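You operate a simulated robot arm through the tools that you are given. There is no shell and no other tool. Be economical: measure what you need, move in short steps, check, and stop when the job is done.

Carry out the task below with a simulated robot arm. There is one attempt and no reset: what you move stays moved.

Task
Put three scoops of bolts into the orange pan.
Fine: from the bowl beside the orange bucket; pan and bowl stay; orange scoop, put it back in the top steel box; spill none, none in the orange bucket or another pan.

The check looks at the end state, three seconds after you hand in, the way a careful person would. Anything else that was tipped, shoved, dropped, spilled or broken makes it a failure.

Robot
A 7-joint arm with a two-finger parallel gripper, fixed in place. Base frame: the origin is at the foot of the arm, x ahead of it, y to its left, z up. Units: m, degrees, N and s.
With the tool pointing down near the work surface it reaches from about 0.1 to 0.42 m from the base axis. Its first joint turns from -166.0 to 166.0 degrees. Payload 1.57 kg.
The tool frame sits at the grasp point between the pads (the TCP): z along the fingers, y along the line on which they close. The tips reach 0.03 m beyond it. The gripper opens to 0.11 m. The fingers are 0.024 m wide and 0.012 m thick; the gripper's body (0.048 by 0.112 m) begins 0.078 m behind the TCP.
Orientation is told as [roll, pitch, yaw] about the base's x, y, z axes, in that order, counted from this pose: with the fingers straight down and closing along the base's y, the tool's x points along the base's -x, its y along +y and its z along -z.

Tools
- The arm moves only by the tool move_arm. Its argument "targets" is a list of rows, each an object (a shift or turn left out is 0, a gripper value left out holds the last) with "slide": the shift along the base's x, y, z in units of 40 mm (1.0 is 40 mm), a list of three; "rotation": the turn, a rotation vector about the base's x, y, z in units of 8 degrees (1.0 is 8 degrees), a list of three. In form: [{"slide": [x, y, z], "rotation": [ax, ay, az]}, ...]. A call has 1 to 12 rows; each row shifts and turns the commanded pose from where the row before left it. "grip" is the opening in per cent of the stroke, from 0 (shut) to 100 (fully open), set as the call begins (left out, the last holds). A call with a number of a shift or a turn outside -1 to 1 is refused whole. Each row takes 0.2 s and may step no farther than 0.05 m and 8.6 degrees from the row before; otherwise, or with a gripper value out of range, the whole call is refused. A pose out of reach is approached as far as the arm can. The call stops where the force on the tool passes 40 N (or 10 N more than at its start, if that is more) or the arm is blocked; 0.2 s more then pass. The fingers move at their own pace (about 0.045 m/s each) and stop on an object; they squeeze with about 36 N. The grip force told is the motor's: it shows also when the fingers shut on nothing. Time passes only in rows, and 0.2 s behind the last, so rows that do not move let the fingers close. The reply holds the time, the measured pose of the TCP, the force on the tool along the base axes, the opening and the grip force, in the units named above and with some noise.
- Cameras (640 x 400 px; columns grow to the right, rows downward): "scene" is fixed at [0.399, 0.5001, 1.1757]; the picture's right is [-1.00, 0.04, 0.00], its down [0.04, 0.89, -0.45] and it looks along [-0.02, -0.45, -0.89] (base axes); focal length 214 px, centre (320, 200). "wrist" rides on the gripper at [0.07, 0.016, -0.141] in the tool frame; the picture's right is [-0.23, 0.97, 0.00], its down [-0.86, -0.20, -0.48] and it looks along [-0.47, -0.11, 0.88] (tool axes); focal length 222 px, centre (320, 200). There is no depth. A picture from a camera that has moved, and an enlarged one, comes with that camera's place and axes in the base frame and with its lens.
- camera(camera): a new picture of that camera. No time passes.
- move_column(by): slides the trunk up (or, below 0, down) by that many m; the arm rides with it, the base frame stays. It gives what a move gives, with no picture.
- close_up(camera, box): a new picture of the part [left, top, right, bottom] of that camera's present view, enlarged. No time passes.
- job_done(): hands the job in; it is judged then, once.

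Work in short steps. Places have to be worked out from the pictures, the camera data and where the tool is seen: move nearer, look again, correct. Check each grasp and each placing, and mend what went wrong. You have 120 turns and 64 pictures in all, those below and enlarged ones among them. Open the gripper and draw the arm clear of the work before you hand the job in, unless the task says otherwise; then end with one line.

The tools are called as a command line: name --argument value ..., lists and objects as JSON in quotes. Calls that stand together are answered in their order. move_arm: Moves the arm, as the interface text tells. Its arguments: {"type":"object","properties":{"targets":{"type":"array"},"grip":{"type":"number"}},"required":["targets"]} The other tools are called the same way: move_column (by) slides the trunk up or down; camera (camera) takes a picture; close_up (camera, box) takes an enlarged picture of a part of a camera's view; job_done () hands the job in.

At the start:

```text
clock: 0.0
tool_pos: [0.5432, -0.0072, 0.8193]
tool_rot: [0.0, 0.1, 0.0]
ft_force: [-0.2, 0.0, 0.4]
width: 0.1098
gripper_force: 0.0
trunk travel left (down, up): [-0.325, 0.265]
```

scene: 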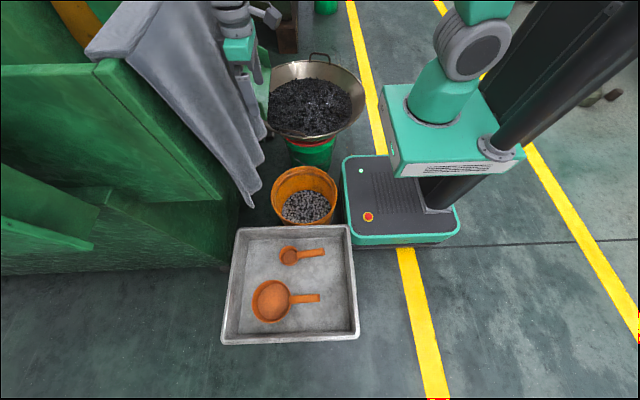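
wrist: 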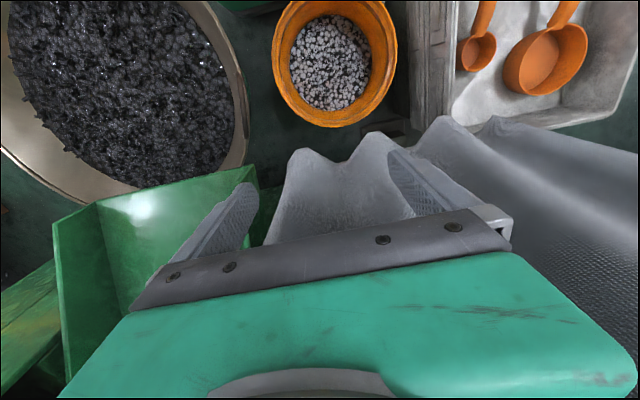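

I start by looking closely at the scene from both cameras to identify the bowl, pan, scoop and box.

close_up --camera "scene" --box '[200, 210, 380, 350]'

close_up --camera "scene" --box '[180, 0, 400, 230]'

close_up --camera "wrist" --box '[240, 0, 640, 200]'

```text
2.86 times, centred on (290, 280) of scene
camera zoom: at [0.399, 0.5001, 1.1757], right [-1.0, 0.04, 0.0], down [0.04, 0.89, -0.45], along [-0.02, -0.45, -0.89], focal length 613 px, centre (406, -29)
```

zoom: 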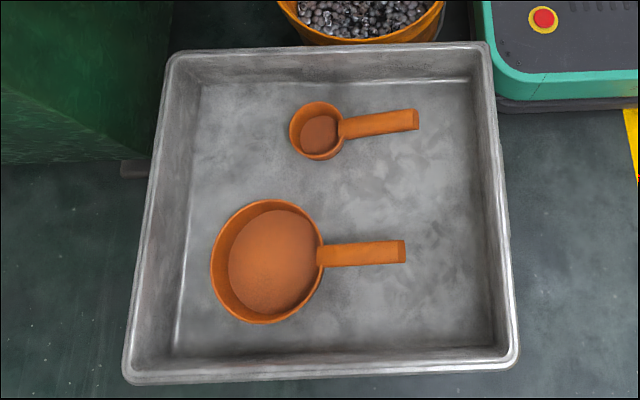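

```text
1.74 times, centred on (290, 115) of scene
camera zoom: at [0.399, 0.5001, 1.1757], right [-1.0, 0.04, 0.0], down [0.04, 0.89, -0.45], along [-0.02, -0.45, -0.89], focal length 373 px, centre (372, 348)
```

zoom: 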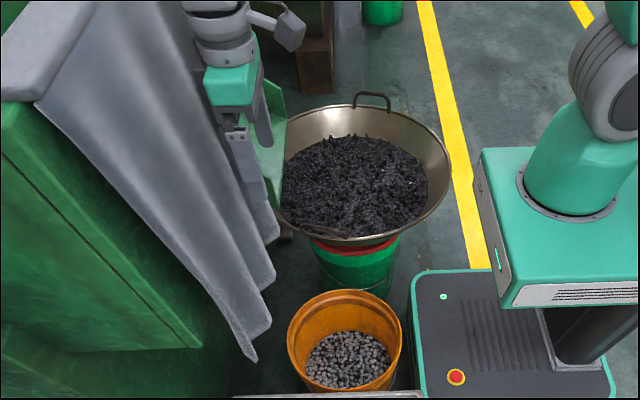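

```text
1.60 times, centred on (440, 100) of wrist
camera zoom: at [0.4739, 0.0108, 0.9614], right [0.23, 0.97, 0.0], down [0.86, -0.2, 0.48], along [0.47, -0.11, -0.88], focal length 355 px, centre (128, 360)
```

zoom: 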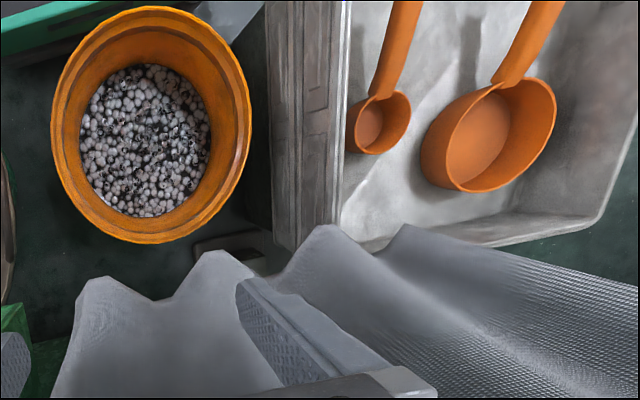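

The steel tray sits at about (0.56, 0.48, 0.42) with the big orange pan and the small orange scoop; the bolt bowl (wok) is at about (0.395, -0.37, 0.45); the chute edge is at x≈0.57, z≈0.6. I back off in x and then swing toward the tray for a closer look.

move_arm --targets '[{"slide": [-1, 0, 0]}, {"slide": [-1, 0, 0]}, {"slide": [-1, 0, 0]}, {"slide": [0, 1, 0]}, {"slide": [0, 1, 0]}, {"slide": [0, 1, 0]}, {"slide": [0, 1, 0]}, {"slide": [0, 1, 0]}, {"slide": [0, 1, 0]}, {"slide": [0, 1, 0]}, {"slide": [0, 1, 0]}, {"slide": [0, 1, 0]}]'

camera --camera "wrist"

camera --camera "scene"

```text
clock: 2.6
tool_pos: [0.4251, 0.3572, 0.8198]
tool_rot: [-0.1, 0.0, 0.0]
ft_force: [0.0, -0.1, 0.7]
width: 0.11
gripper_force: 0.0
trunk travel left (down, up): [-0.325, 0.265]
```

```text
58 pictures are left
camera wrist: at [0.3552, 0.3733, 0.9618], right [0.23, 0.97, 0.0], down [0.86, -0.2, 0.48], along [0.47, -0.11, -0.88], focal length 222 px, centre (320, 200)
```

wrist: 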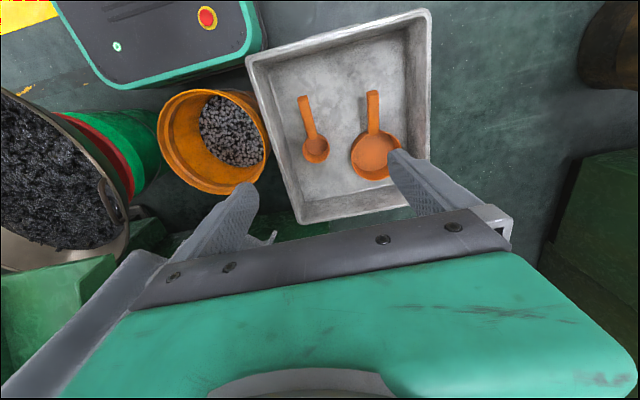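

```text
57 pictures are left
```

scene: 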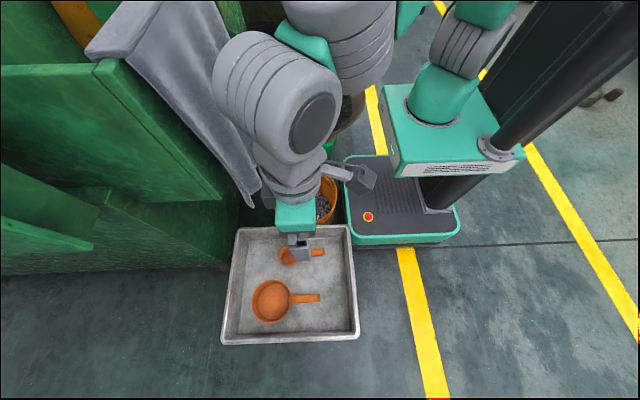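

The scoop bowl is near (0.51, 0.325, 0.38), its handle running toward -x to about (0.38, 0.32, 0.41). I come down above the handle and look again.

move_arm --targets '[{"slide": [-0.5, -0.9, -0.3]}, {"slide": [0, 0, -1]}, {"slide": [0, 0, -1]}, {"slide": [0, 0, -1]}, {"slide": [0, 0, -1]}, {"slide": [0, 0, -1]}, {"slide": [0, 0, -1]}]'

camera --camera "wrist"

close_up --camera "scene" --box '[200, 180, 380, 350]'

```text
clock: 4.2
tool_pos: [0.4034, 0.319, 0.5637]
tool_rot: [0.0, -0.1, 0.0]
ft_force: [-0.3, -0.2, -0.1]
width: 0.1099
gripper_force: 0.1
trunk travel left (down, up): [-0.325, 0.265]
```

```text
56 pictures are left
camera wrist: at [0.3335, 0.3352, 0.7079], right [0.23, 0.97, 0.0], down [0.85, -0.2, 0.48], along [0.47, -0.11, -0.88], focal length 222 px, centre (320, 200)
```

wrist: 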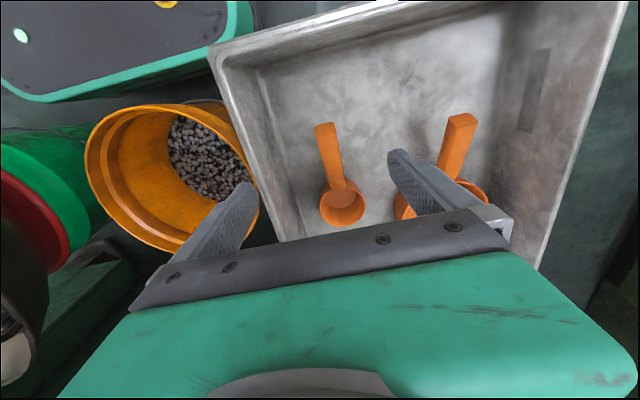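

```text
2.35 times, centred on (290, 265) of scene
camera zoom: at [0.399, 0.5001, 1.1757], right [-1.0, 0.04, 0.0], down [0.04, 0.89, -0.45], along [-0.02, -0.45, -0.89], focal length 505 px, centre (391, 47)
```

zoom: 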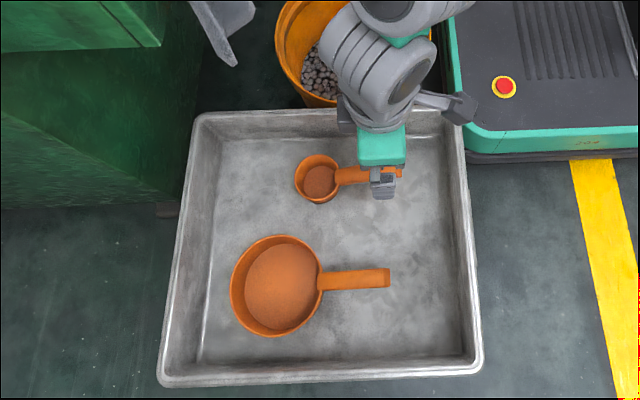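

The handle slopes up toward its end near (0.38, 0.33, 0.455), the bowl centre at about (0.51, 0.328, 0.40). I align y and lower part way, then check.

move_arm --targets '[{"slide": [0.1, 0.25, -0.9]}, {"slide": [0, 0, -0.9]}]'

close_up --camera "wrist" --box '[220, 100, 480, 260]'

close_up --camera "scene" --box '[260, 225, 360, 290]'

```text
clock: 4.8
tool_pos: [0.4066, 0.3288, 0.4928]
tool_rot: [0.1, -0.2, -0.1]
ft_force: [0.0, 0.5, 0.7]
width: 0.11
gripper_force: 0.1
trunk travel left (down, up): [-0.325, 0.265]
```

```text
2.46 times, centred on (350, 180) of wrist
camera zoom: at [0.3375, 0.3452, 0.6355], right [0.23, 0.97, 0.0], down [0.85, -0.2, 0.48], along [0.47, -0.11, -0.88], focal length 547 px, centre (246, 249)
```

zoom: 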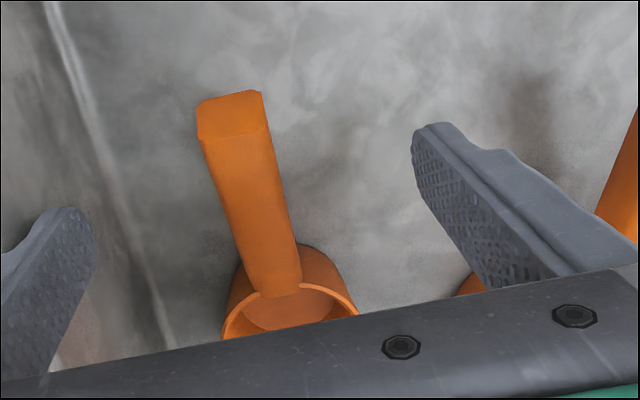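

```text
6.15 times, centred on (310, 258) of scene
camera zoom: at [0.399, 0.5001, 1.1757], right [-1.0, 0.04, 0.0], down [0.04, 0.89, -0.45], along [-0.02, -0.45, -0.89], focal length 1320 px, centre (382, -154)
```

zoom: 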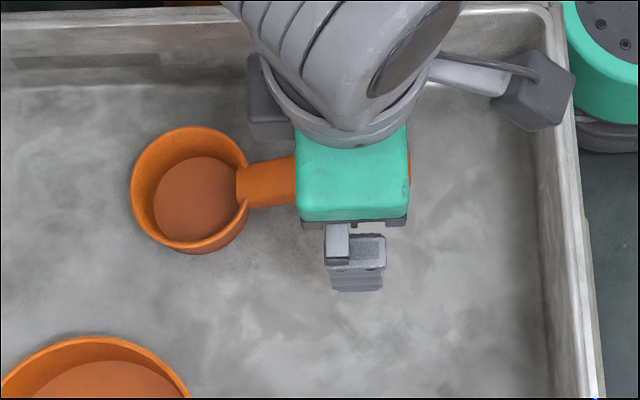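

Handle is centred between the fingers in y (~0.328) at x≈0.41, z≈0.44. I lower to z≈0.448 and close.

move_arm --targets '[{"slide": [0.05, -0.03, -0.6]}, {"slide": [0, 0, -0.5]}]'

move_arm --targets '[{}, {}, {}, {}, {}, {}, {}]' --grip 0

camera --camera "wrist"

```text
clock: 5.4
tool_pos: [0.409, 0.328, 0.4505]
tool_rot: [0.0, 0.0, 0.0]
ft_force: [-0.3, 1.8, -0.4]
width: 0.1088
gripper_force: 0.1
trunk travel left (down, up): [-0.325, 0.265]
```

```text
clock: 7.0
tool_pos: [0.4092, 0.3268, 0.4499]
tool_rot: [0.0, 0.0, 0.0]
ft_force: [-0.4, 0.2, 0.5]
width: 0.0233
gripper_force: 32.6
trunk travel left (down, up): [-0.325, 0.265]
```

```text
52 pictures are left
camera wrist: at [0.3397, 0.343, 0.593], right [0.23, 0.97, 0.0], down [0.86, -0.2, 0.48], along [0.47, -0.11, -0.88], focal length 222 px, centre (320, 200)
```

wrist: 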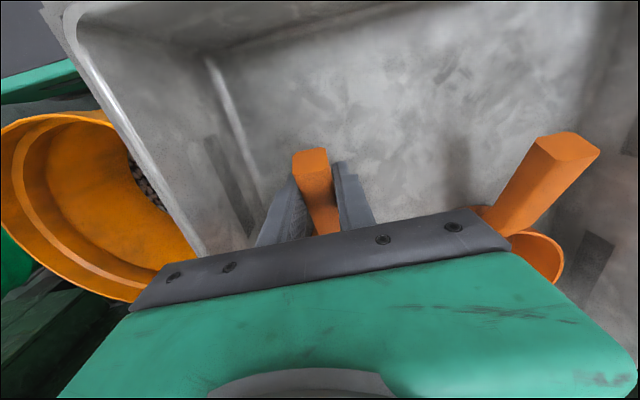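

Handle gripped (23 mm, 33 N). I lift straight up and check the hold.

move_arm --targets '[{"slide": [0, 0, 0.5]}, {"slide": [0, 0, 1]}, {"slide": [0, 0, 1]}, {"slide": [0, 0, 1]}, {"slide": [0, 0, 1]}, {"slide": [0, 0, 1]}]'

close_up --camera "scene" --box '[200, 150, 380, 350]'

```text
clock: 8.4
tool_pos: [0.4111, 0.3264, 0.6715]
tool_rot: [0.0, 0.0, 0.0]
ft_force: [-0.2, -0.4, 0.3]
width: 0.0
gripper_force: 20.9
trunk travel left (down, up): [-0.325, 0.265]
```

```text
2.00 times, centred on (290, 250) of scene
camera zoom: at [0.399, 0.5001, 1.1757], right [-1.0, 0.04, 0.0], down [0.04, 0.89, -0.45], along [-0.02, -0.45, -0.89], focal length 429 px, centre (380, 100)
```

zoom: 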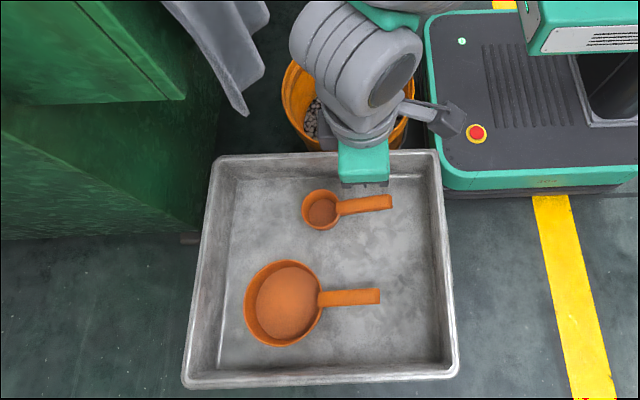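

The grip slipped off: I held only the top of the handle. The scoop stays roughly in place; I open, go down again and look before gripping deeper.

move_arm --targets '[{"slide": [0, 0, -1]}, {"slide": [0, 0, -1]}, {"slide": [0, 0, -1]}, {"slide": [0, 0, -1]}, {}, {}]' --grip 100

close_up --camera "wrist" --box '[220, 100, 480, 260]'

close_up --camera "scene" --box '[260, 225, 360, 290]'

```text
clock: 9.8
tool_pos: [0.4098, 0.328, 0.5107]
tool_rot: [0.0, -0.1, 0.0]
ft_force: [0.0, 0.3, 0.0]
width: 0.1101
gripper_force: 0.1
trunk travel left (down, up): [-0.325, 0.265]
```

```text
2.46 times, centred on (350, 180) of wrist
camera zoom: at [0.3412, 0.343, 0.6539], right [0.23, 0.97, 0.0], down [0.86, -0.2, 0.48], along [0.47, -0.11, -0.88], focal length 547 px, centre (246, 249)
```

zoom: 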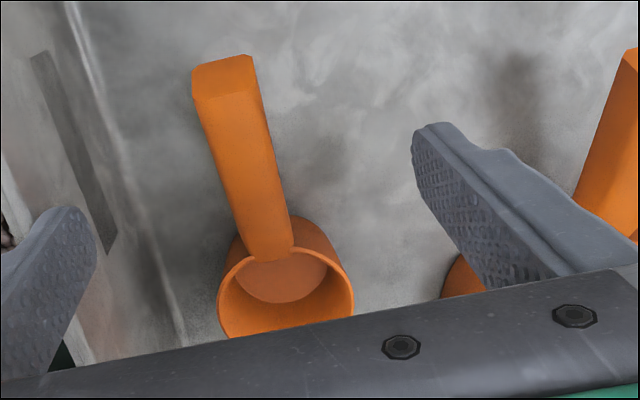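

```text
6.15 times, centred on (310, 258) of scene
camera zoom: at [0.399, 0.5001, 1.1757], right [-1.0, 0.04, 0.0], down [0.04, 0.89, -0.45], along [-0.02, -0.45, -0.89], focal length 1320 px, centre (382, -154)
```

zoom: 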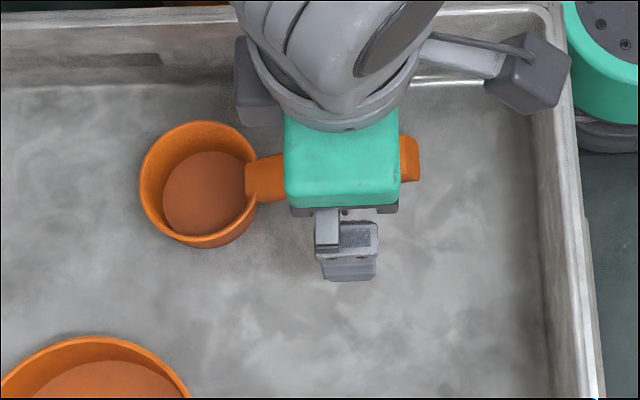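

Handle end at about (0.373, 0.326, 0.45), so at x≈0.41 the handle's core is near z≈0.43. I go down to z≈0.428 and grip.

move_arm --targets '[{"slide": [0.05, -0.05, -0.9]}, {"slide": [0, 0, -0.8]}, {"slide": [0, 0, -0.35]}, {}]'

move_arm --targets '[{}, {}, {}, {}, {}, {}, {}, {}]' --grip 0

move_arm --targets '[{"slide": [0, 0, 0.25]}, {"slide": [0, 0, 0.25]}, {"slide": [0, 0, 0.5]}]'

close_up --camera "wrist" --box '[220, 100, 480, 260]'

close_up --camera "scene" --box '[260, 225, 360, 290]'

```text
clock: 10.2
tool_pos: [0.413, 0.3247, 0.4818]
tool_rot: [-0.3, 0.2, -0.3]
ft_force: [-5.2, -0.7, 12.7]
width: 0.11
gripper_force: 0.1
trunk travel left (down, up): [-0.325, 0.265]
stopped in row 2: the force on the tool passed its limit (the readings are from after the stop); the commanded pose is now the measured one
```

```text
clock: 12.0
tool_pos: [0.4134, 0.325, 0.4801]
tool_rot: [-0.3, 0.3, -0.3]
ft_force: [0.3, -0.3, 0.3]
width: 0.0228
gripper_force: 35.0
trunk travel left (down, up): [-0.325, 0.265]
```

```text
clock: 12.8
tool_pos: [0.4134, 0.326, 0.5194]
tool_rot: [-0.4, 0.2, -0.2]
ft_force: [-1.0, 0.0, -0.9]
width: 0.0225
gripper_force: 35.7
trunk travel left (down, up): [-0.325, 0.265]
```

```text
2.46 times, centred on (350, 180) of wrist
camera zoom: at [0.3446, 0.3425, 0.6633], right [0.23, 0.97, -0.01], down [0.86, -0.2, 0.48], along [0.46, -0.12, -0.88], focal length 547 px, centre (246, 249)
```

zoom: 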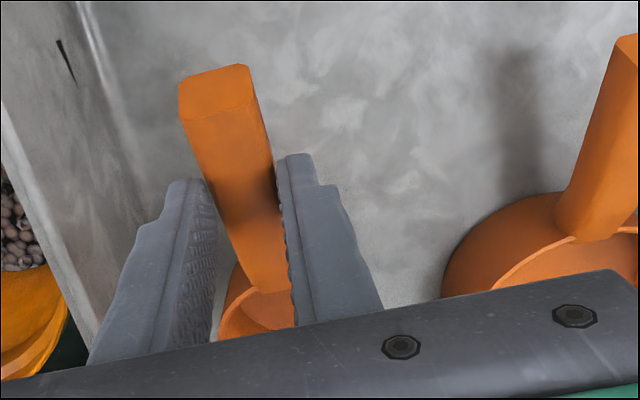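

```text
6.15 times, centred on (310, 258) of scene
camera zoom: at [0.399, 0.5001, 1.1757], right [-1.0, 0.04, 0.0], down [0.04, 0.89, -0.45], along [-0.02, -0.45, -0.89], focal length 1320 px, centre (382, -154)
```

zoom: 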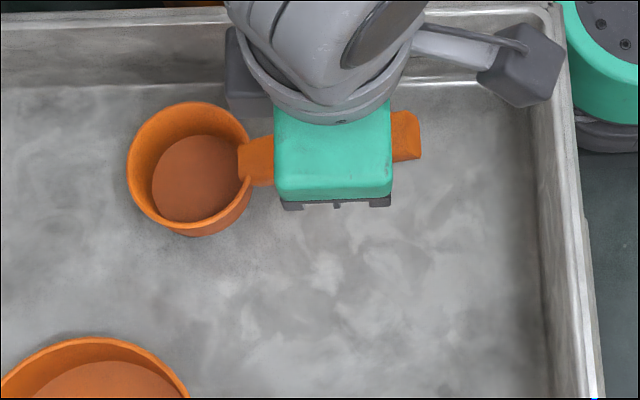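

The stop was probably the open finger touching the tray rim; I now hold the scoop only by fingertips. I set it down, reopen just partly (clear of the rim), then grip deeper.

move_arm --targets '[{"slide": [0, 0, -0.5]}, {"slide": [0, 0, -0.5]}]'

move_arm --targets '[{}, {}, {}, {"slide": [0, 0, -0.3]}, {"slide": [0, 0, -0.5]}, {"slide": [0, 0, -0.5]}]' --grip 48

close_up --camera "wrist" --box '[220, 100, 480, 260]'

```text
clock: 13.4
tool_pos: [0.4145, 0.3254, 0.4809]
tool_rot: [-0.2, 0.2, -0.2]
ft_force: [0.1, 0.7, 1.0]
width: 0.0225
gripper_force: 35.2
trunk travel left (down, up): [-0.325, 0.265]
```

```text
clock: 14.8
tool_pos: [0.4126, 0.3253, 0.4295]
tool_rot: [-0.4, 0.2, -0.2]
ft_force: [0.4, -0.1, -0.2]
width: 0.0527
gripper_force: 0.1
trunk travel left (down, up): [-0.325, 0.265]
```

```text
2.46 times, centred on (350, 180) of wrist
camera zoom: at [0.343, 0.3428, 0.5715], right [0.23, 0.97, -0.01], down [0.86, -0.2, 0.48], along [0.46, -0.11, -0.88], focal length 547 px, centre (246, 249)
```

zoom: 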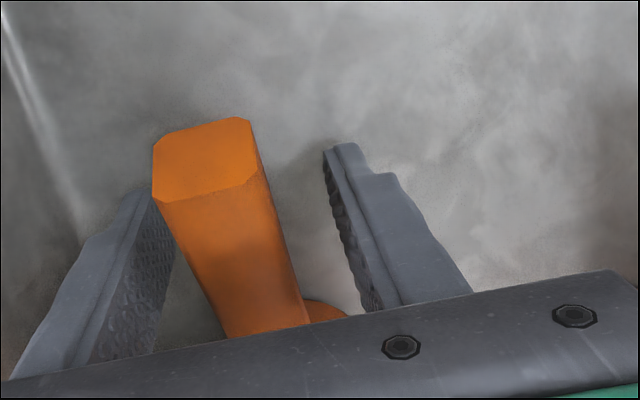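

The fingers now straddle the handle at z≈0.43. I close and lift slowly.

move_arm --targets '[{}, {}, {}, {}, {}, {}]' --grip 0

move_arm --targets '[{"slide": [0, 0, 0.2]}, {"slide": [0, 0, 0.3]}, {"slide": [0, 0, 0.4]}, {"slide": [0, 0, 0.5]}, {"slide": [0, 0, 0.5]}, {"slide": [0, 0, 0.5]}, {"slide": [0, 0, 0.5]}]'

close_up --camera "wrist" --box '[220, 100, 480, 260]'

close_up --camera "scene" --box '[200, 190, 380, 350]'

```text
clock: 16.2
tool_pos: [0.4122, 0.3247, 0.4284]
tool_rot: [-0.3, 0.2, -0.3]
ft_force: [0.2, 0.3, -0.7]
width: 0.0228
gripper_force: 35.2
trunk travel left (down, up): [-0.325, 0.265]
```

```text
clock: 17.8
tool_pos: [0.4124, 0.3235, 0.5463]
tool_rot: [-0.4, 0.3, -0.1]
ft_force: [-0.2, 0.1, -1.7]
width: 0.023
gripper_force: 35.8
trunk travel left (down, up): [-0.325, 0.265]
```

```text
2.46 times, centred on (350, 180) of wrist
camera zoom: at [0.344, 0.3415, 0.6887], right [0.23, 0.97, -0.01], down [0.86, -0.2, 0.48], along [0.46, -0.12, -0.88], focal length 547 px, centre (246, 249)
```

zoom: 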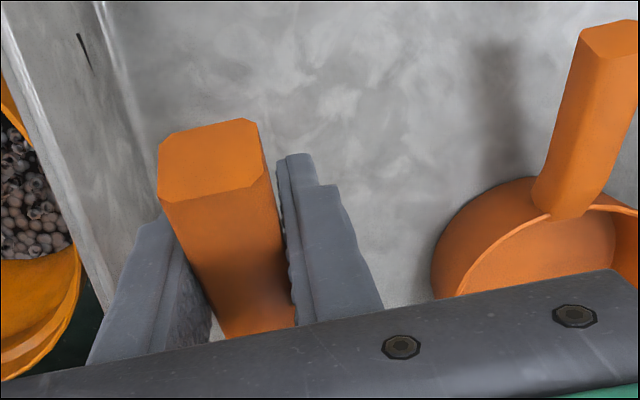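

```text
2.50 times, centred on (290, 270) of scene
camera zoom: at [0.399, 0.5001, 1.1757], right [-1.0, 0.04, 0.0], down [0.04, 0.89, -0.45], along [-0.02, -0.45, -0.89], focal length 536 px, centre (395, 25)
```

zoom: 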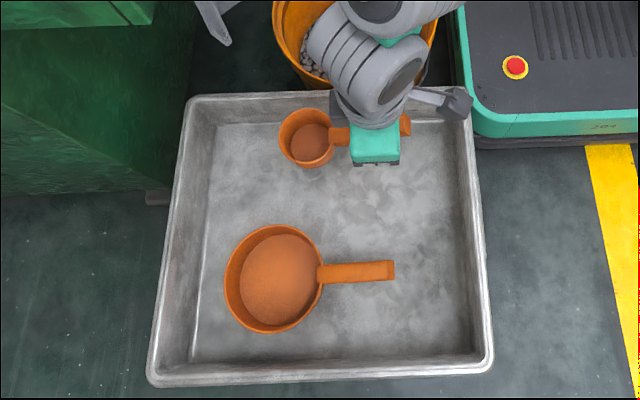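

Scoop is firmly held. I lift it out, retract a little in x to stay clear of the chute, and start across toward the bolt bowl.

move_arm --targets '[{"slide": [0, 0, 0.7]}, {"slide": [-0.2, 0, 0.8]}, {"slide": [-0.3, 0, 0.8]}, {"slide": [-0.4, 0, 0.8]}, {"slide": [-0.4, 0, 0.8]}, {"slide": [0, 0, 0.6]}, {"slide": [0, -0.5, 0]}, {"slide": [0, -0.8, 0]}, {"slide": [0, -0.8, 0]}, {"slide": [0, -0.8, 0]}, {"slide": [0, -0.8, 0]}, {"slide": [0, -0.8, 0]}]'

move_arm --targets '[{"slide": [0, -0.8, 0]}, {"slide": [0, -0.8, 0]}, {"slide": [0, -0.8, 0]}, {"slide": [0, -0.8, 0]}, {"slide": [0, -0.8, 0]}, {"slide": [0, -0.8, 0]}, {"slide": [0, -0.8, 0]}, {"slide": [0, -0.8, 0]}, {"slide": [0, -0.8, 0]}, {"slide": [0, -0.6, 0]}]'

camera --camera "wrist"

camera --camera "scene"

```text
clock: 20.4
tool_pos: [0.3614, 0.1445, 0.7255]
tool_rot: [-0.4, 0.1, -0.2]
ft_force: [-0.3, 0.4, -0.9]
width: 0.023
gripper_force: 35.3
trunk travel left (down, up): [-0.325, 0.265]
```

```text
clock: 22.6
tool_pos: [0.3604, -0.1671, 0.726]
tool_rot: [-0.3, 0.2, -0.3]
ft_force: [0.2, 0.1, -1.3]
width: 0.023
gripper_force: 35.3
trunk travel left (down, up): [-0.325, 0.265]
```

```text
43 pictures are left
camera wrist: at [0.2912, -0.1507, 0.8683], right [0.23, 0.97, -0.01], down [0.86, -0.2, 0.48], along [0.46, -0.11, -0.88], focal length 222 px, centre (320, 200)
```

wrist: 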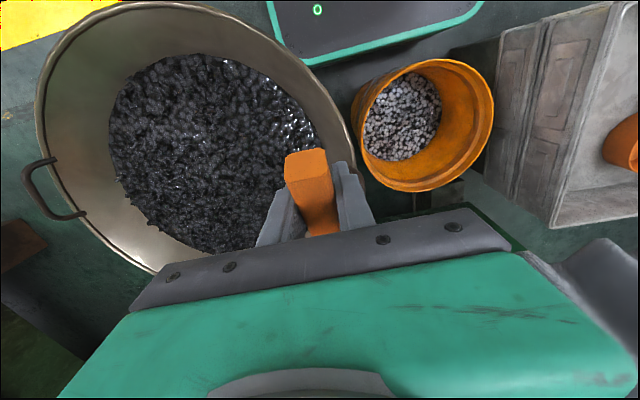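

```text
42 pictures are left
```

scene: 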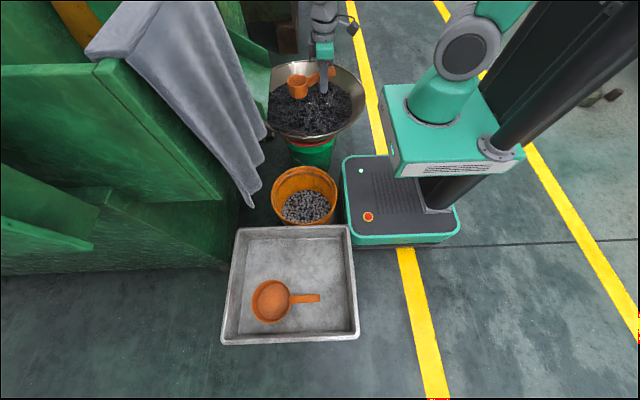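

The wok's bolts are centred near (0.38, -0.37), surface z≈0.45. I turn the scoop -45° so it points radially outward (away from the chutes) and move the cup over the near half of the bolts.

move_arm --targets '[{"slide": [-0.29, -0.47, 0], "rotation": [0, 0, -0.93]}, {"slide": [-0.29, -0.47, 0], "rotation": [0, 0, -0.93]}, {"slide": [-0.29, -0.47, 0], "rotation": [0, 0, -0.93]}, {"slide": [-0.29, -0.47, 0], "rotation": [0, 0, -0.93]}, {"slide": [-0.29, -0.47, 0], "rotation": [0, 0, -0.93]}, {"slide": [-0.29, -0.47, 0], "rotation": [0, 0, -0.93]}]'

camera --camera "wrist"

close_up --camera "scene" --box '[230, 10, 400, 160]'

```text
clock: 24.0
tool_pos: [0.2907, -0.2801, 0.7257]
tool_rot: [-0.3, 0.2, -44.9]
ft_force: [-0.7, 0.1, -0.7]
width: 0.0229
gripper_force: 35.2
trunk travel left (down, up): [-0.325, 0.265]
```

```text
41 pictures are left
camera wrist: at [0.2537, -0.2194, 0.8686], right [0.85, 0.53, -0.01], down [0.47, -0.74, 0.48], along [0.25, -0.41, -0.88], focal length 222 px, centre (320, 200)
```

wrist: 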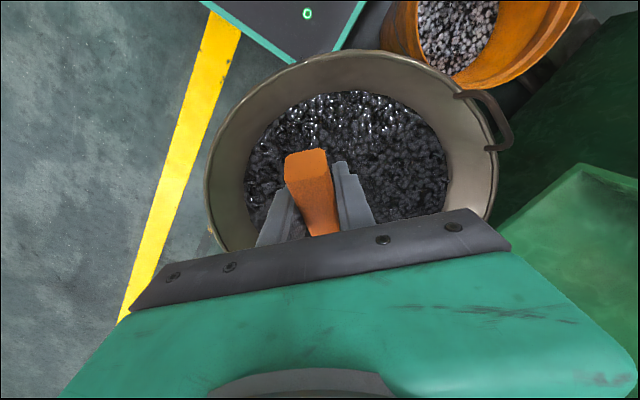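

```text
2.67 times, centred on (315, 85) of scene
camera zoom: at [0.399, 0.5001, 1.1757], right [-1.0, 0.04, 0.0], down [0.04, 0.89, -0.45], along [-0.02, -0.45, -0.89], focal length 572 px, centre (333, 507)
```

zoom: 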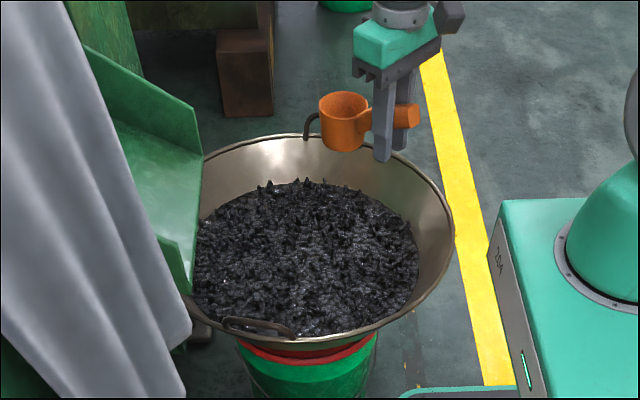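

The cup hangs over the near part of the wok. I pitch it nose-down 45° while descending to just above the bolts.

move_arm --targets '[{"slide": [0, 0, -0.4], "rotation": [0.66, 0.66, 0]}, {"slide": [0, 0, -0.4], "rotation": [0.66, 0.66, 0]}, {"slide": [0, 0, -0.4], "rotation": [0.66, 0.66, 0]}, {"slide": [0, 0, -0.5], "rotation": [0.66, 0.66, 0]}, {"slide": [0, 0, -0.5], "rotation": [0.66, 0.66, 0]}, {"slide": [0, 0, -0.5], "rotation": [0.66, 0.66, 0]}]'

close_up --camera "scene" --box '[230, 10, 400, 160]'

```text
clock: 25.4
tool_pos: [0.2931, -0.2809, 0.6177]
tool_rot: [-0.1, 45.0, -44.6]
ft_force: [-1.1, 0.1, -1.1]
width: 0.0229
gripper_force: 35.5
trunk travel left (down, up): [-0.325, 0.265]
```

```text
2.67 times, centred on (315, 85) of scene
camera zoom: at [0.399, 0.5001, 1.1757], right [-1.0, 0.04, 0.0], down [0.04, 0.89, -0.45], along [-0.02, -0.45, -0.89], focal length 572 px, centre (333, 507)
```

zoom: 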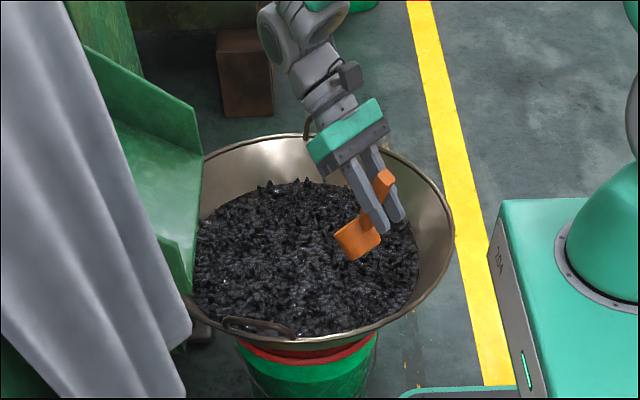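

Pose is good. I lower slowly into the bolts and watch the force.

move_arm --targets '[{"slide": [0, 0, -0.5]}, {"slide": [0, 0, -0.4]}, {"slide": [0, 0, -0.3]}, {"slide": [0, 0, -0.3]}, {"slide": [0, 0, -0.3]}, {"slide": [0, 0, -0.3]}]'

close_up --camera "scene" --box '[230, 10, 400, 160]'

```text
clock: 26.8
tool_pos: [0.2913, -0.2808, 0.532]
tool_rot: [-0.1, 45.0, -44.8]
ft_force: [0.9, 0.0, -1.2]
width: 0.023
gripper_force: 36.1
trunk travel left (down, up): [-0.325, 0.265]
```

```text
2.67 times, centred on (315, 85) of scene
camera zoom: at [0.399, 0.5001, 1.1757], right [-1.0, 0.04, 0.0], down [0.04, 0.89, -0.45], along [-0.02, -0.45, -0.89], focal length 572 px, centre (333, 507)
```

zoom: 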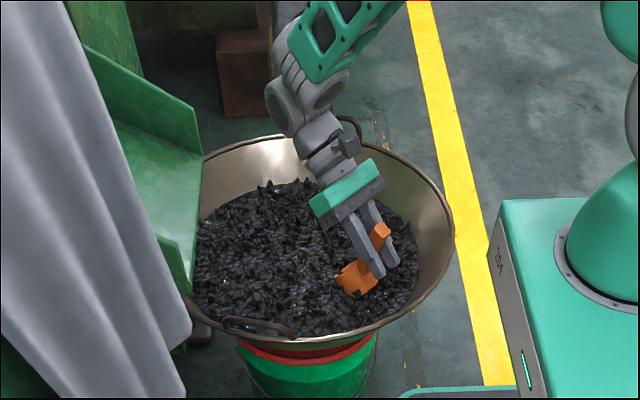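

The cup's lower edge is entering the bolts with little force. I continue a bit down and push forward.

move_arm --targets '[{"slide": [0.1, -0.1, -0.3]}, {"slide": [0.15, -0.15, -0.3]}, {"slide": [0.2, -0.2, -0.15]}, {"slide": [0.25, -0.25, 0]}, {"slide": [0.25, -0.25, 0]}, {"slide": [0.25, -0.25, 0]}]'

close_up --camera "scene" --box '[260, 60, 360, 140]'

```text
clock: 28.2
tool_pos: [0.3383, -0.3248, 0.5043]
tool_rot: [0.1, 45.0, -44.7]
ft_force: [-0.1, 0.0, -0.9]
width: 0.0228
gripper_force: 35.1
trunk travel left (down, up): [-0.325, 0.265]
```

```text
5.00 times, centred on (310, 100) of scene
camera zoom: at [0.399, 0.5001, 1.1757], right [-1.0, 0.04, 0.0], down [0.04, 0.89, -0.45], along [-0.02, -0.45, -0.89], focal length 1072 px, centre (370, 700)
```

zoom: 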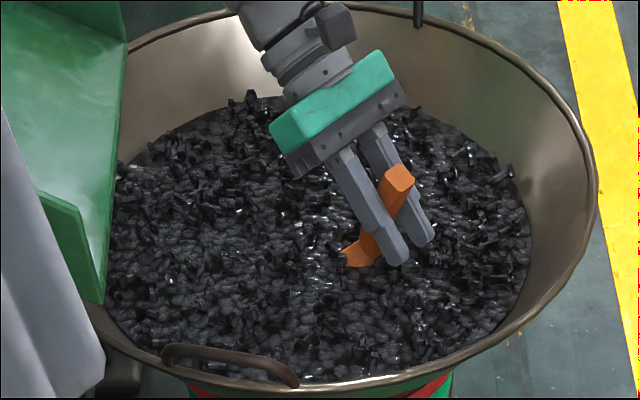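

The cup is buried to its rear rim. I level it with a forward rolling motion and lift out gently.

move_arm --targets '[{"slide": [0.1, -0.1, 0], "rotation": [-0.5, -0.5, 0]}, {"slide": [0.1, -0.1, 0], "rotation": [-0.5, -0.5, 0]}, {"slide": [0, 0, 0], "rotation": [-0.5, -0.5, 0]}, {"slide": [0, 0, 0], "rotation": [-0.5, -0.5, 0]}, {"slide": [0, 0, 0.1], "rotation": [-0.5, -0.5, 0]}, {"slide": [0, 0, 0.2], "rotation": [-0.5, -0.5, 0]}, {"slide": [0, 0, 0.3], "rotation": [-0.5, -0.5, 0]}, {"slide": [0, 0, 0.4], "rotation": [-0.47, -0.47, 0]}, {"slide": [0, 0, 0.4]}, {"slide": [0, 0, 0.4]}]'

close_up --camera "scene" --box '[260, 40, 360, 120]'

```text
clock: 30.4
tool_pos: [0.3484, -0.3357, 0.5753]
tool_rot: [-0.3, 0.1, -44.8]
ft_force: [0.2, 0.6, -2.4]
width: 0.0226
gripper_force: 35.6
trunk travel left (down, up): [-0.325, 0.265]
```

```text
5.00 times, centred on (310, 80) of scene
camera zoom: at [0.399, 0.5001, 1.1757], right [-1.0, 0.04, 0.0], down [0.04, 0.89, -0.45], along [-0.02, -0.45, -0.89], focal length 1072 px, centre (370, 800)
```

zoom: 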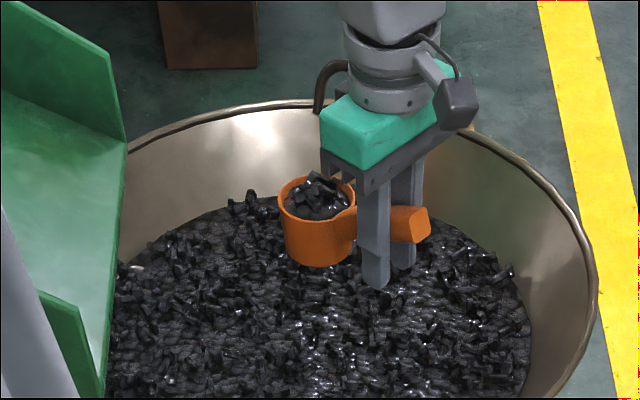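

A full scoop, slightly heaped. I give a small rocking shake over the wok so loose bolts drop there, then lift straight up and check.

move_arm --targets '[{"rotation": [0.5, -0.5, 0]}, {"rotation": [-0.5, 0.5, 0]}, {"rotation": [-0.5, 0.5, 0]}, {"rotation": [0.5, -0.5, 0]}, {"rotation": [0.35, 0.35, 0]}, {"rotation": [-0.35, -0.35, 0]}, {}, {"slide": [0, 0, 0.6]}, {"slide": [0, 0, 0.8]}, {"slide": [0, 0, 0.8]}, {"slide": [0, 0, 0.8]}, {"slide": [0, 0, 0.6]}]'

close_up --camera "scene" --box '[260, 0, 360, 80]'

```text
clock: 33.0
tool_pos: [0.348, -0.3368, 0.7203]
tool_rot: [-0.2, 0.2, -44.8]
ft_force: [-0.1, 1.3, -1.4]
width: 0.0231
gripper_force: 35.2
trunk travel left (down, up): [-0.325, 0.265]
```

```text
5.00 times, centred on (310, 40) of scene
camera zoom: at [0.399, 0.5001, 1.1757], right [-1.0, 0.04, 0.0], down [0.04, 0.89, -0.45], along [-0.02, -0.45, -0.89], focal length 1072 px, centre (370, 1000)
```

zoom: 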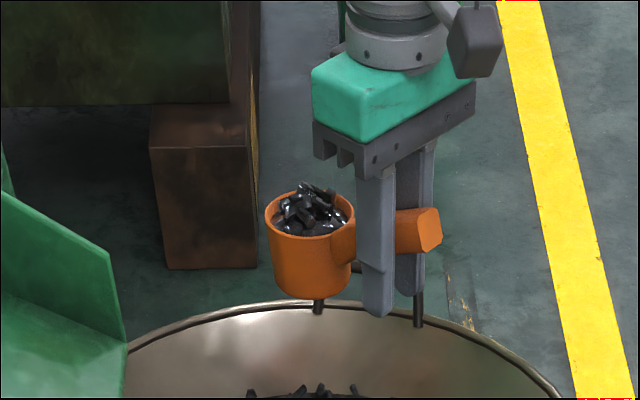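

The load sits stable in the cup. I retract to radius 0.36 and swing smoothly around the base toward the tray.

move_arm --targets '[{"slide": [-0.2, 0.2, 0]}, {"slide": [-0.37, 0.36, 0]}, {"slide": [-0.45, 0.43, 0]}, {"slide": [-0.45, 0.43, 0]}, {"slide": [-0.42, 0.43, 0]}, {"slide": [-0.33, 0.32, 0]}, {"slide": [0.3, 0.35, 0], "rotation": [0, 0, 0.375]}, {"slide": [0.32, 0.36, 0], "rotation": [0, 0, 0.375]}, {"slide": [0.54, 0.77, 0], "rotation": [0, 0, 0.75]}, {"slide": [0.46, 0.825, 0], "rotation": [0, 0, 0.75]}, {"slide": [0.37, 0.87, 0], "rotation": [0, 0, 0.75]}, {"slide": [0.275, 0.9, 0], "rotation": [0, 0, 0.75]}]'

move_arm --targets '[{"slide": [0.18, 0.925, 0], "rotation": [0, 0, 0.75]}, {"slide": [0.08, 0.94, 0], "rotation": [0, 0, 0.75]}, {"slide": [-0.02, 0.94, 0], "rotation": [0, 0, 0.75]}, {"slide": [-0.115, 0.935, 0], "rotation": [0, 0, 0.75]}, {"slide": [-0.21, 0.92, 0], "rotation": [0, 0, 0.75]}, {"slide": [-0.31, 0.89, 0], "rotation": [0, 0, 0.75]}, {"slide": [-0.4, 0.85, 0], "rotation": [0, 0, 0.75]}, {"slide": [-0.485, 0.81, 0], "rotation": [0, 0, 0.75]}, {"slide": [-0.28, 0.38, 0], "rotation": [0, 0, 0.375]}, {"slide": [-0.28, 0.38, 0], "rotation": [0, 0, 0.375]}]'

camera --camera "scene"

```text
clock: 35.6
tool_pos: [0.3496, -0.0841, 0.7193]
tool_rot: [-0.3, 0.1, -14.8]
ft_force: [-1.0, 0.6, -2.1]
width: 0.0228
gripper_force: 35.8
trunk travel left (down, up): [-0.325, 0.265]
```

```text
clock: 37.8
tool_pos: [0.2749, 0.2324, 0.7184]
tool_rot: [-0.3, 0.1, 39.1]
ft_force: [0.1, 0.8, -1.5]
width: 0.0228
gripper_force: 35.0
trunk travel left (down, up): [-0.325, 0.265]
```

```text
34 pictures are left
```

scene: 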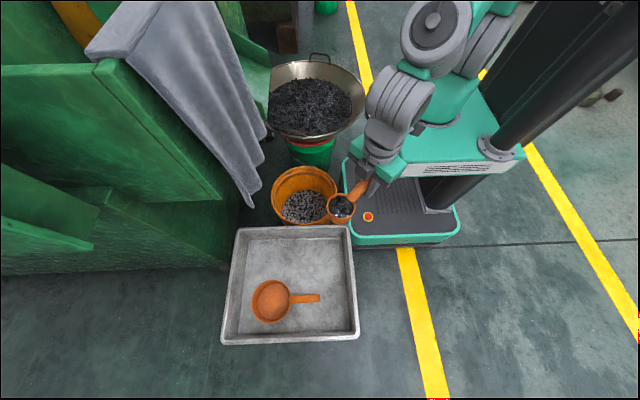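

No visible spill. I'll pour by rolling about the scoop's axis with the hand coming from the -y side, so I yaw to about -10° and bring the cup above the pan at (0.56, 0.474).

move_arm --targets '[{"slide": [0.3, 0.4, 0], "rotation": [0, 0, -0.4]}, {"slide": [0.6, 0.8, 0], "rotation": [0, 0, -0.78]}, {"slide": [0.6, 0.8, 0], "rotation": [0, 0, -0.78]}, {"slide": [0.6, 0.8, 0], "rotation": [0, 0, -0.78]}, {"slide": [0.6, 0.8, 0], "rotation": [0, 0, -0.78]}, {"slide": [0.6, 0.8, 0], "rotation": [0, 0, -0.78]}, {"slide": [0.6, 0.8, 0], "rotation": [0, 0, -0.78]}, {"slide": [0.6, 0.8, 0], "rotation": [0, 0, -0.78]}, {"slide": [0.28, 0.4, 0], "rotation": [0, 0, -0.3]}, {"slide": [0, 0, -0.7]}, {"slide": [0, 0, -0.9]}, {"slide": [0, 0, -0.9]}]'

close_up --camera "scene" --box '[200, 190, 380, 350]'

camera --camera "wrist"

```text
clock: 40.4
tool_pos: [0.4689, 0.4907, 0.6182]
tool_rot: [-0.3, 0.1, -10.2]
ft_force: [-0.2, -0.4, -0.6]
width: 0.0231
gripper_force: 35.5
trunk travel left (down, up): [-0.325, 0.265]
```

```text
2.50 times, centred on (290, 270) of scene
camera zoom: at [0.399, 0.5001, 1.1757], right [-1.0, 0.04, 0.0], down [0.04, 0.89, -0.45], along [-0.02, -0.45, -0.89], focal length 536 px, centre (395, 25)
```

zoom: 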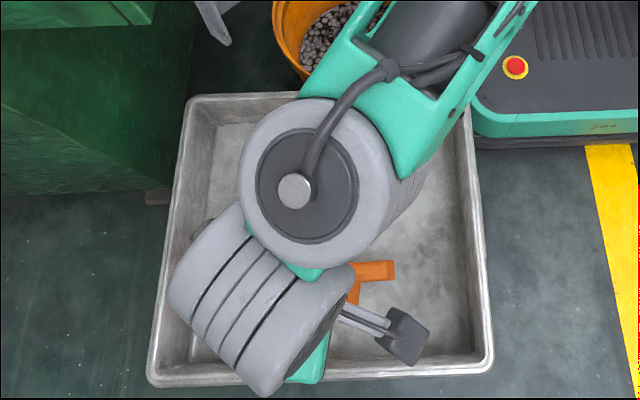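

```text
32 pictures are left
camera wrist: at [0.4022, 0.5197, 0.7614], right [0.39, 0.92, -0.01], down [0.81, -0.34, 0.48], along [0.44, -0.19, -0.88], focal length 222 px, centre (320, 200)
```

wrist: 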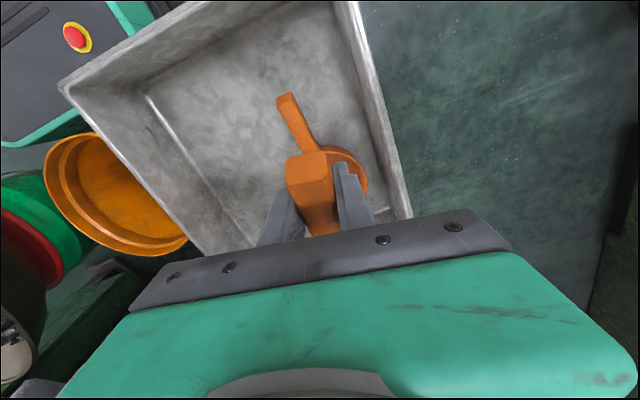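

The pan handle end checks out at (0.404, 0.472). I start the roll about the scoop axis (+30°) while lowering a bit, then look.

move_arm --targets '[{"slide": [0, 0, -0.3], "rotation": [0.92, -0.165, 0]}, {"slide": [0, 0, -0.3], "rotation": [0.92, -0.165, 0]}, {"slide": [0, 0, -0.3], "rotation": [0.92, -0.165, 0]}, {"slide": [0, 0, -0.3], "rotation": [0.92, -0.165, 0]}]'

close_up --camera "scene" --box '[200, 190, 380, 350]'

```text
clock: 41.4
tool_pos: [0.4686, 0.4893, 0.573]
tool_rot: [29.7, 0.0, -10.1]
ft_force: [0.2, 0.0, -0.9]
width: 0.0231
gripper_force: 35.6
trunk travel left (down, up): [-0.325, 0.265]
```

```text
2.50 times, centred on (290, 270) of scene
camera zoom: at [0.399, 0.5001, 1.1757], right [-1.0, 0.04, 0.0], down [0.04, 0.89, -0.45], along [-0.02, -0.45, -0.89], focal length 536 px, centre (395, 25)
```

zoom: 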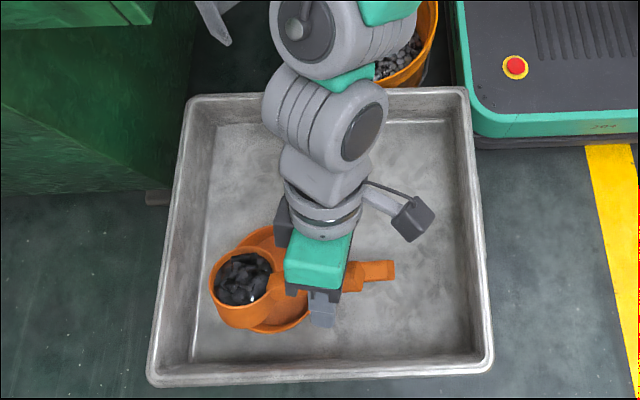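

The cup rim centre is at (0.558, 0.477), right over the pan. I lower a little more and roll on slowly to about 60°.

move_arm --targets '[{"slide": [0, 0.1, -0.7]}, {"slide": [0, 0.1, -0.65]}, {"rotation": [0.7, -0.123, 0]}, {"rotation": [0.7, -0.123, 0]}, {"rotation": [0.7, -0.123, 0]}, {"rotation": [0.7, -0.123, 0]}, {"rotation": [0.7, -0.123, 0]}, {}]'

close_up --camera "scene" --box '[230, 220, 330, 300]'

```text
clock: 43.2
tool_pos: [0.4665, 0.4988, 0.5171]
tool_rot: [58.1, 0.1, -10.0]
ft_force: [-0.4, -0.1, -1.3]
width: 0.023
gripper_force: 35.6
trunk travel left (down, up): [-0.325, 0.265]
```

```text
5.00 times, centred on (280, 260) of scene
camera zoom: at [0.399, 0.5001, 1.1757], right [-1.0, 0.04, 0.0], down [0.04, 0.89, -0.45], along [-0.02, -0.45, -0.89], focal length 1072 px, centre (520, -100)
```

zoom: 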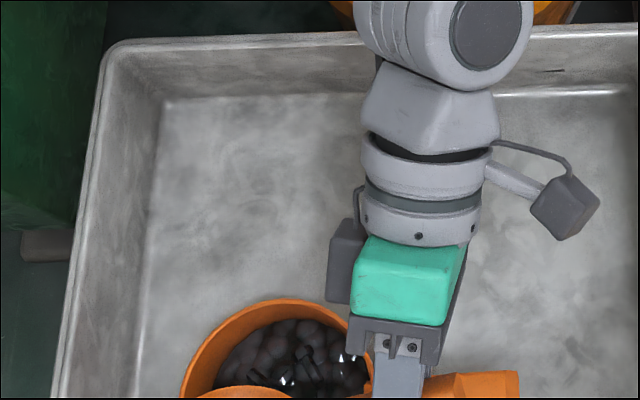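

Bolts are dropping into the pan. I continue the roll to about 90°, raising slightly to keep the wrist clear of the tray rim.

move_arm --targets '[{"slide": [0, 0, 0.1], "rotation": [0.7, -0.123, 0]}, {"slide": [0, 0, 0.1], "rotation": [0.7, -0.123, 0]}, {"slide": [0, 0, 0.1], "rotation": [0.7, -0.123, 0]}, {"slide": [0, 0, 0.1], "rotation": [0.7, -0.123, 0]}, {"slide": [0, 0, 0.1], "rotation": [0.7, -0.123, 0]}, {"slide": [0, 0, 0.1], "rotation": [0.5, -0.09, 0]}, {}, {}]'

close_up --camera "scene" --box '[220, 210, 360, 310]'

```text
clock: 45.0
tool_pos: [0.4668, 0.4974, 0.542]
tool_rot: [90.5, 0.1, -9.9]
ft_force: [-0.5, -0.2, -0.4]
width: 0.0229
gripper_force: 35.6
trunk travel left (down, up): [-0.325, 0.265]
```

```text
4.00 times, centred on (290, 260) of scene
camera zoom: at [0.399, 0.5001, 1.1757], right [-1.0, 0.04, 0.0], down [0.04, 0.89, -0.45], along [-0.02, -0.45, -0.89], focal length 858 px, centre (440, -40)
```

zoom: 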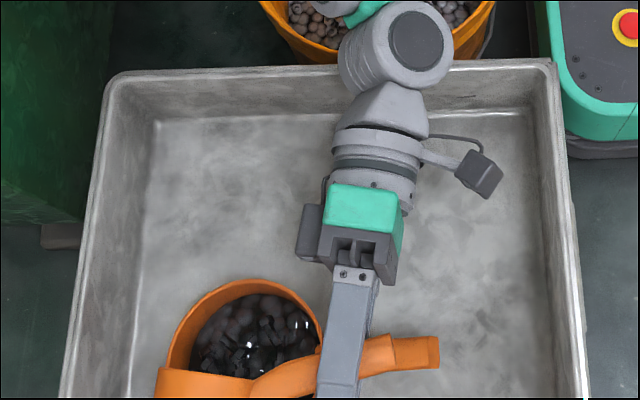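

Most bolts are in the pan. I raise and roll to about 112° (shifting y back slightly) and shake lightly to empty the cup.

move_arm --targets '[{"slide": [0, -0.15, 0.5], "rotation": [0.7, -0.123, 0]}, {"slide": [0, -0.15, 0.5], "rotation": [0.7, -0.123, 0]}, {"slide": [0, -0.15, 0.5], "rotation": [0.7, -0.123, 0]}, {"slide": [0, -0.15, 0.2], "rotation": [0.65, -0.115, 0]}, {"slide": [0, -0.1, 0.1], "rotation": [0.3, -0.05, 0]}, {"rotation": [-0.4, 0.07, 0]}, {"rotation": [0.4, -0.07, 0]}, {"rotation": [-0.4, 0.07, 0]}, {"rotation": [0.4, -0.07, 0]}, {}]'

close_up --camera "scene" --box '[220, 210, 360, 310]'

```text
clock: 47.2
tool_pos: [0.4803, 0.4839, 0.6079]
tool_rot: [113.5, -0.3, -11.5]
ft_force: [-0.5, 0.6, -1.5]
width: 0.0228
gripper_force: 35.1
out of reach, approached as far as the arm can: row 4, 5, 7, 9
trunk travel left (down, up): [-0.325, 0.265]
```

```text
4.00 times, centred on (290, 260) of scene
camera zoom: at [0.399, 0.5001, 1.1757], right [-1.0, 0.04, 0.0], down [0.04, 0.89, -0.45], along [-0.02, -0.45, -0.89], focal length 858 px, centre (440, -40)
```

zoom: 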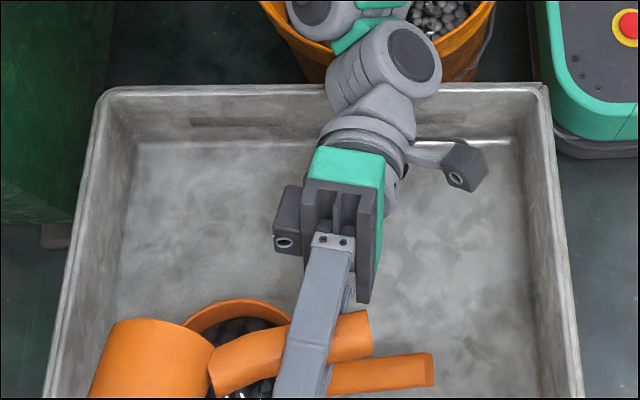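

The tray's near edge appears to have shifted ~2 cm in +y: the wrist must have pushed the rim. I back off upward at once, roll back a bit, and inspect.

move_arm --targets '[{"slide": [0, 0, 0.5]}, {"slide": [0, 0, 0.8]}, {"slide": [0, 0, 0.8]}]'

camera --camera "scene"

```text
clock: 48.0
tool_pos: [0.4897, 0.5057, 0.6861]
tool_rot: [115.1, 0.3, -10.1]
ft_force: [-0.1, 0.2, -1.1]
width: 0.0228
gripper_force: 35.0
out of reach, approached as far as the arm can: row 1, 2, 3
trunk travel left (down, up): [-0.325, 0.265]
```

```text
27 pictures are left
```

scene: 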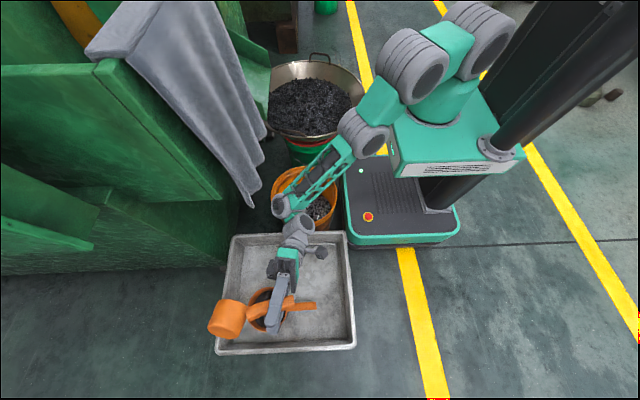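

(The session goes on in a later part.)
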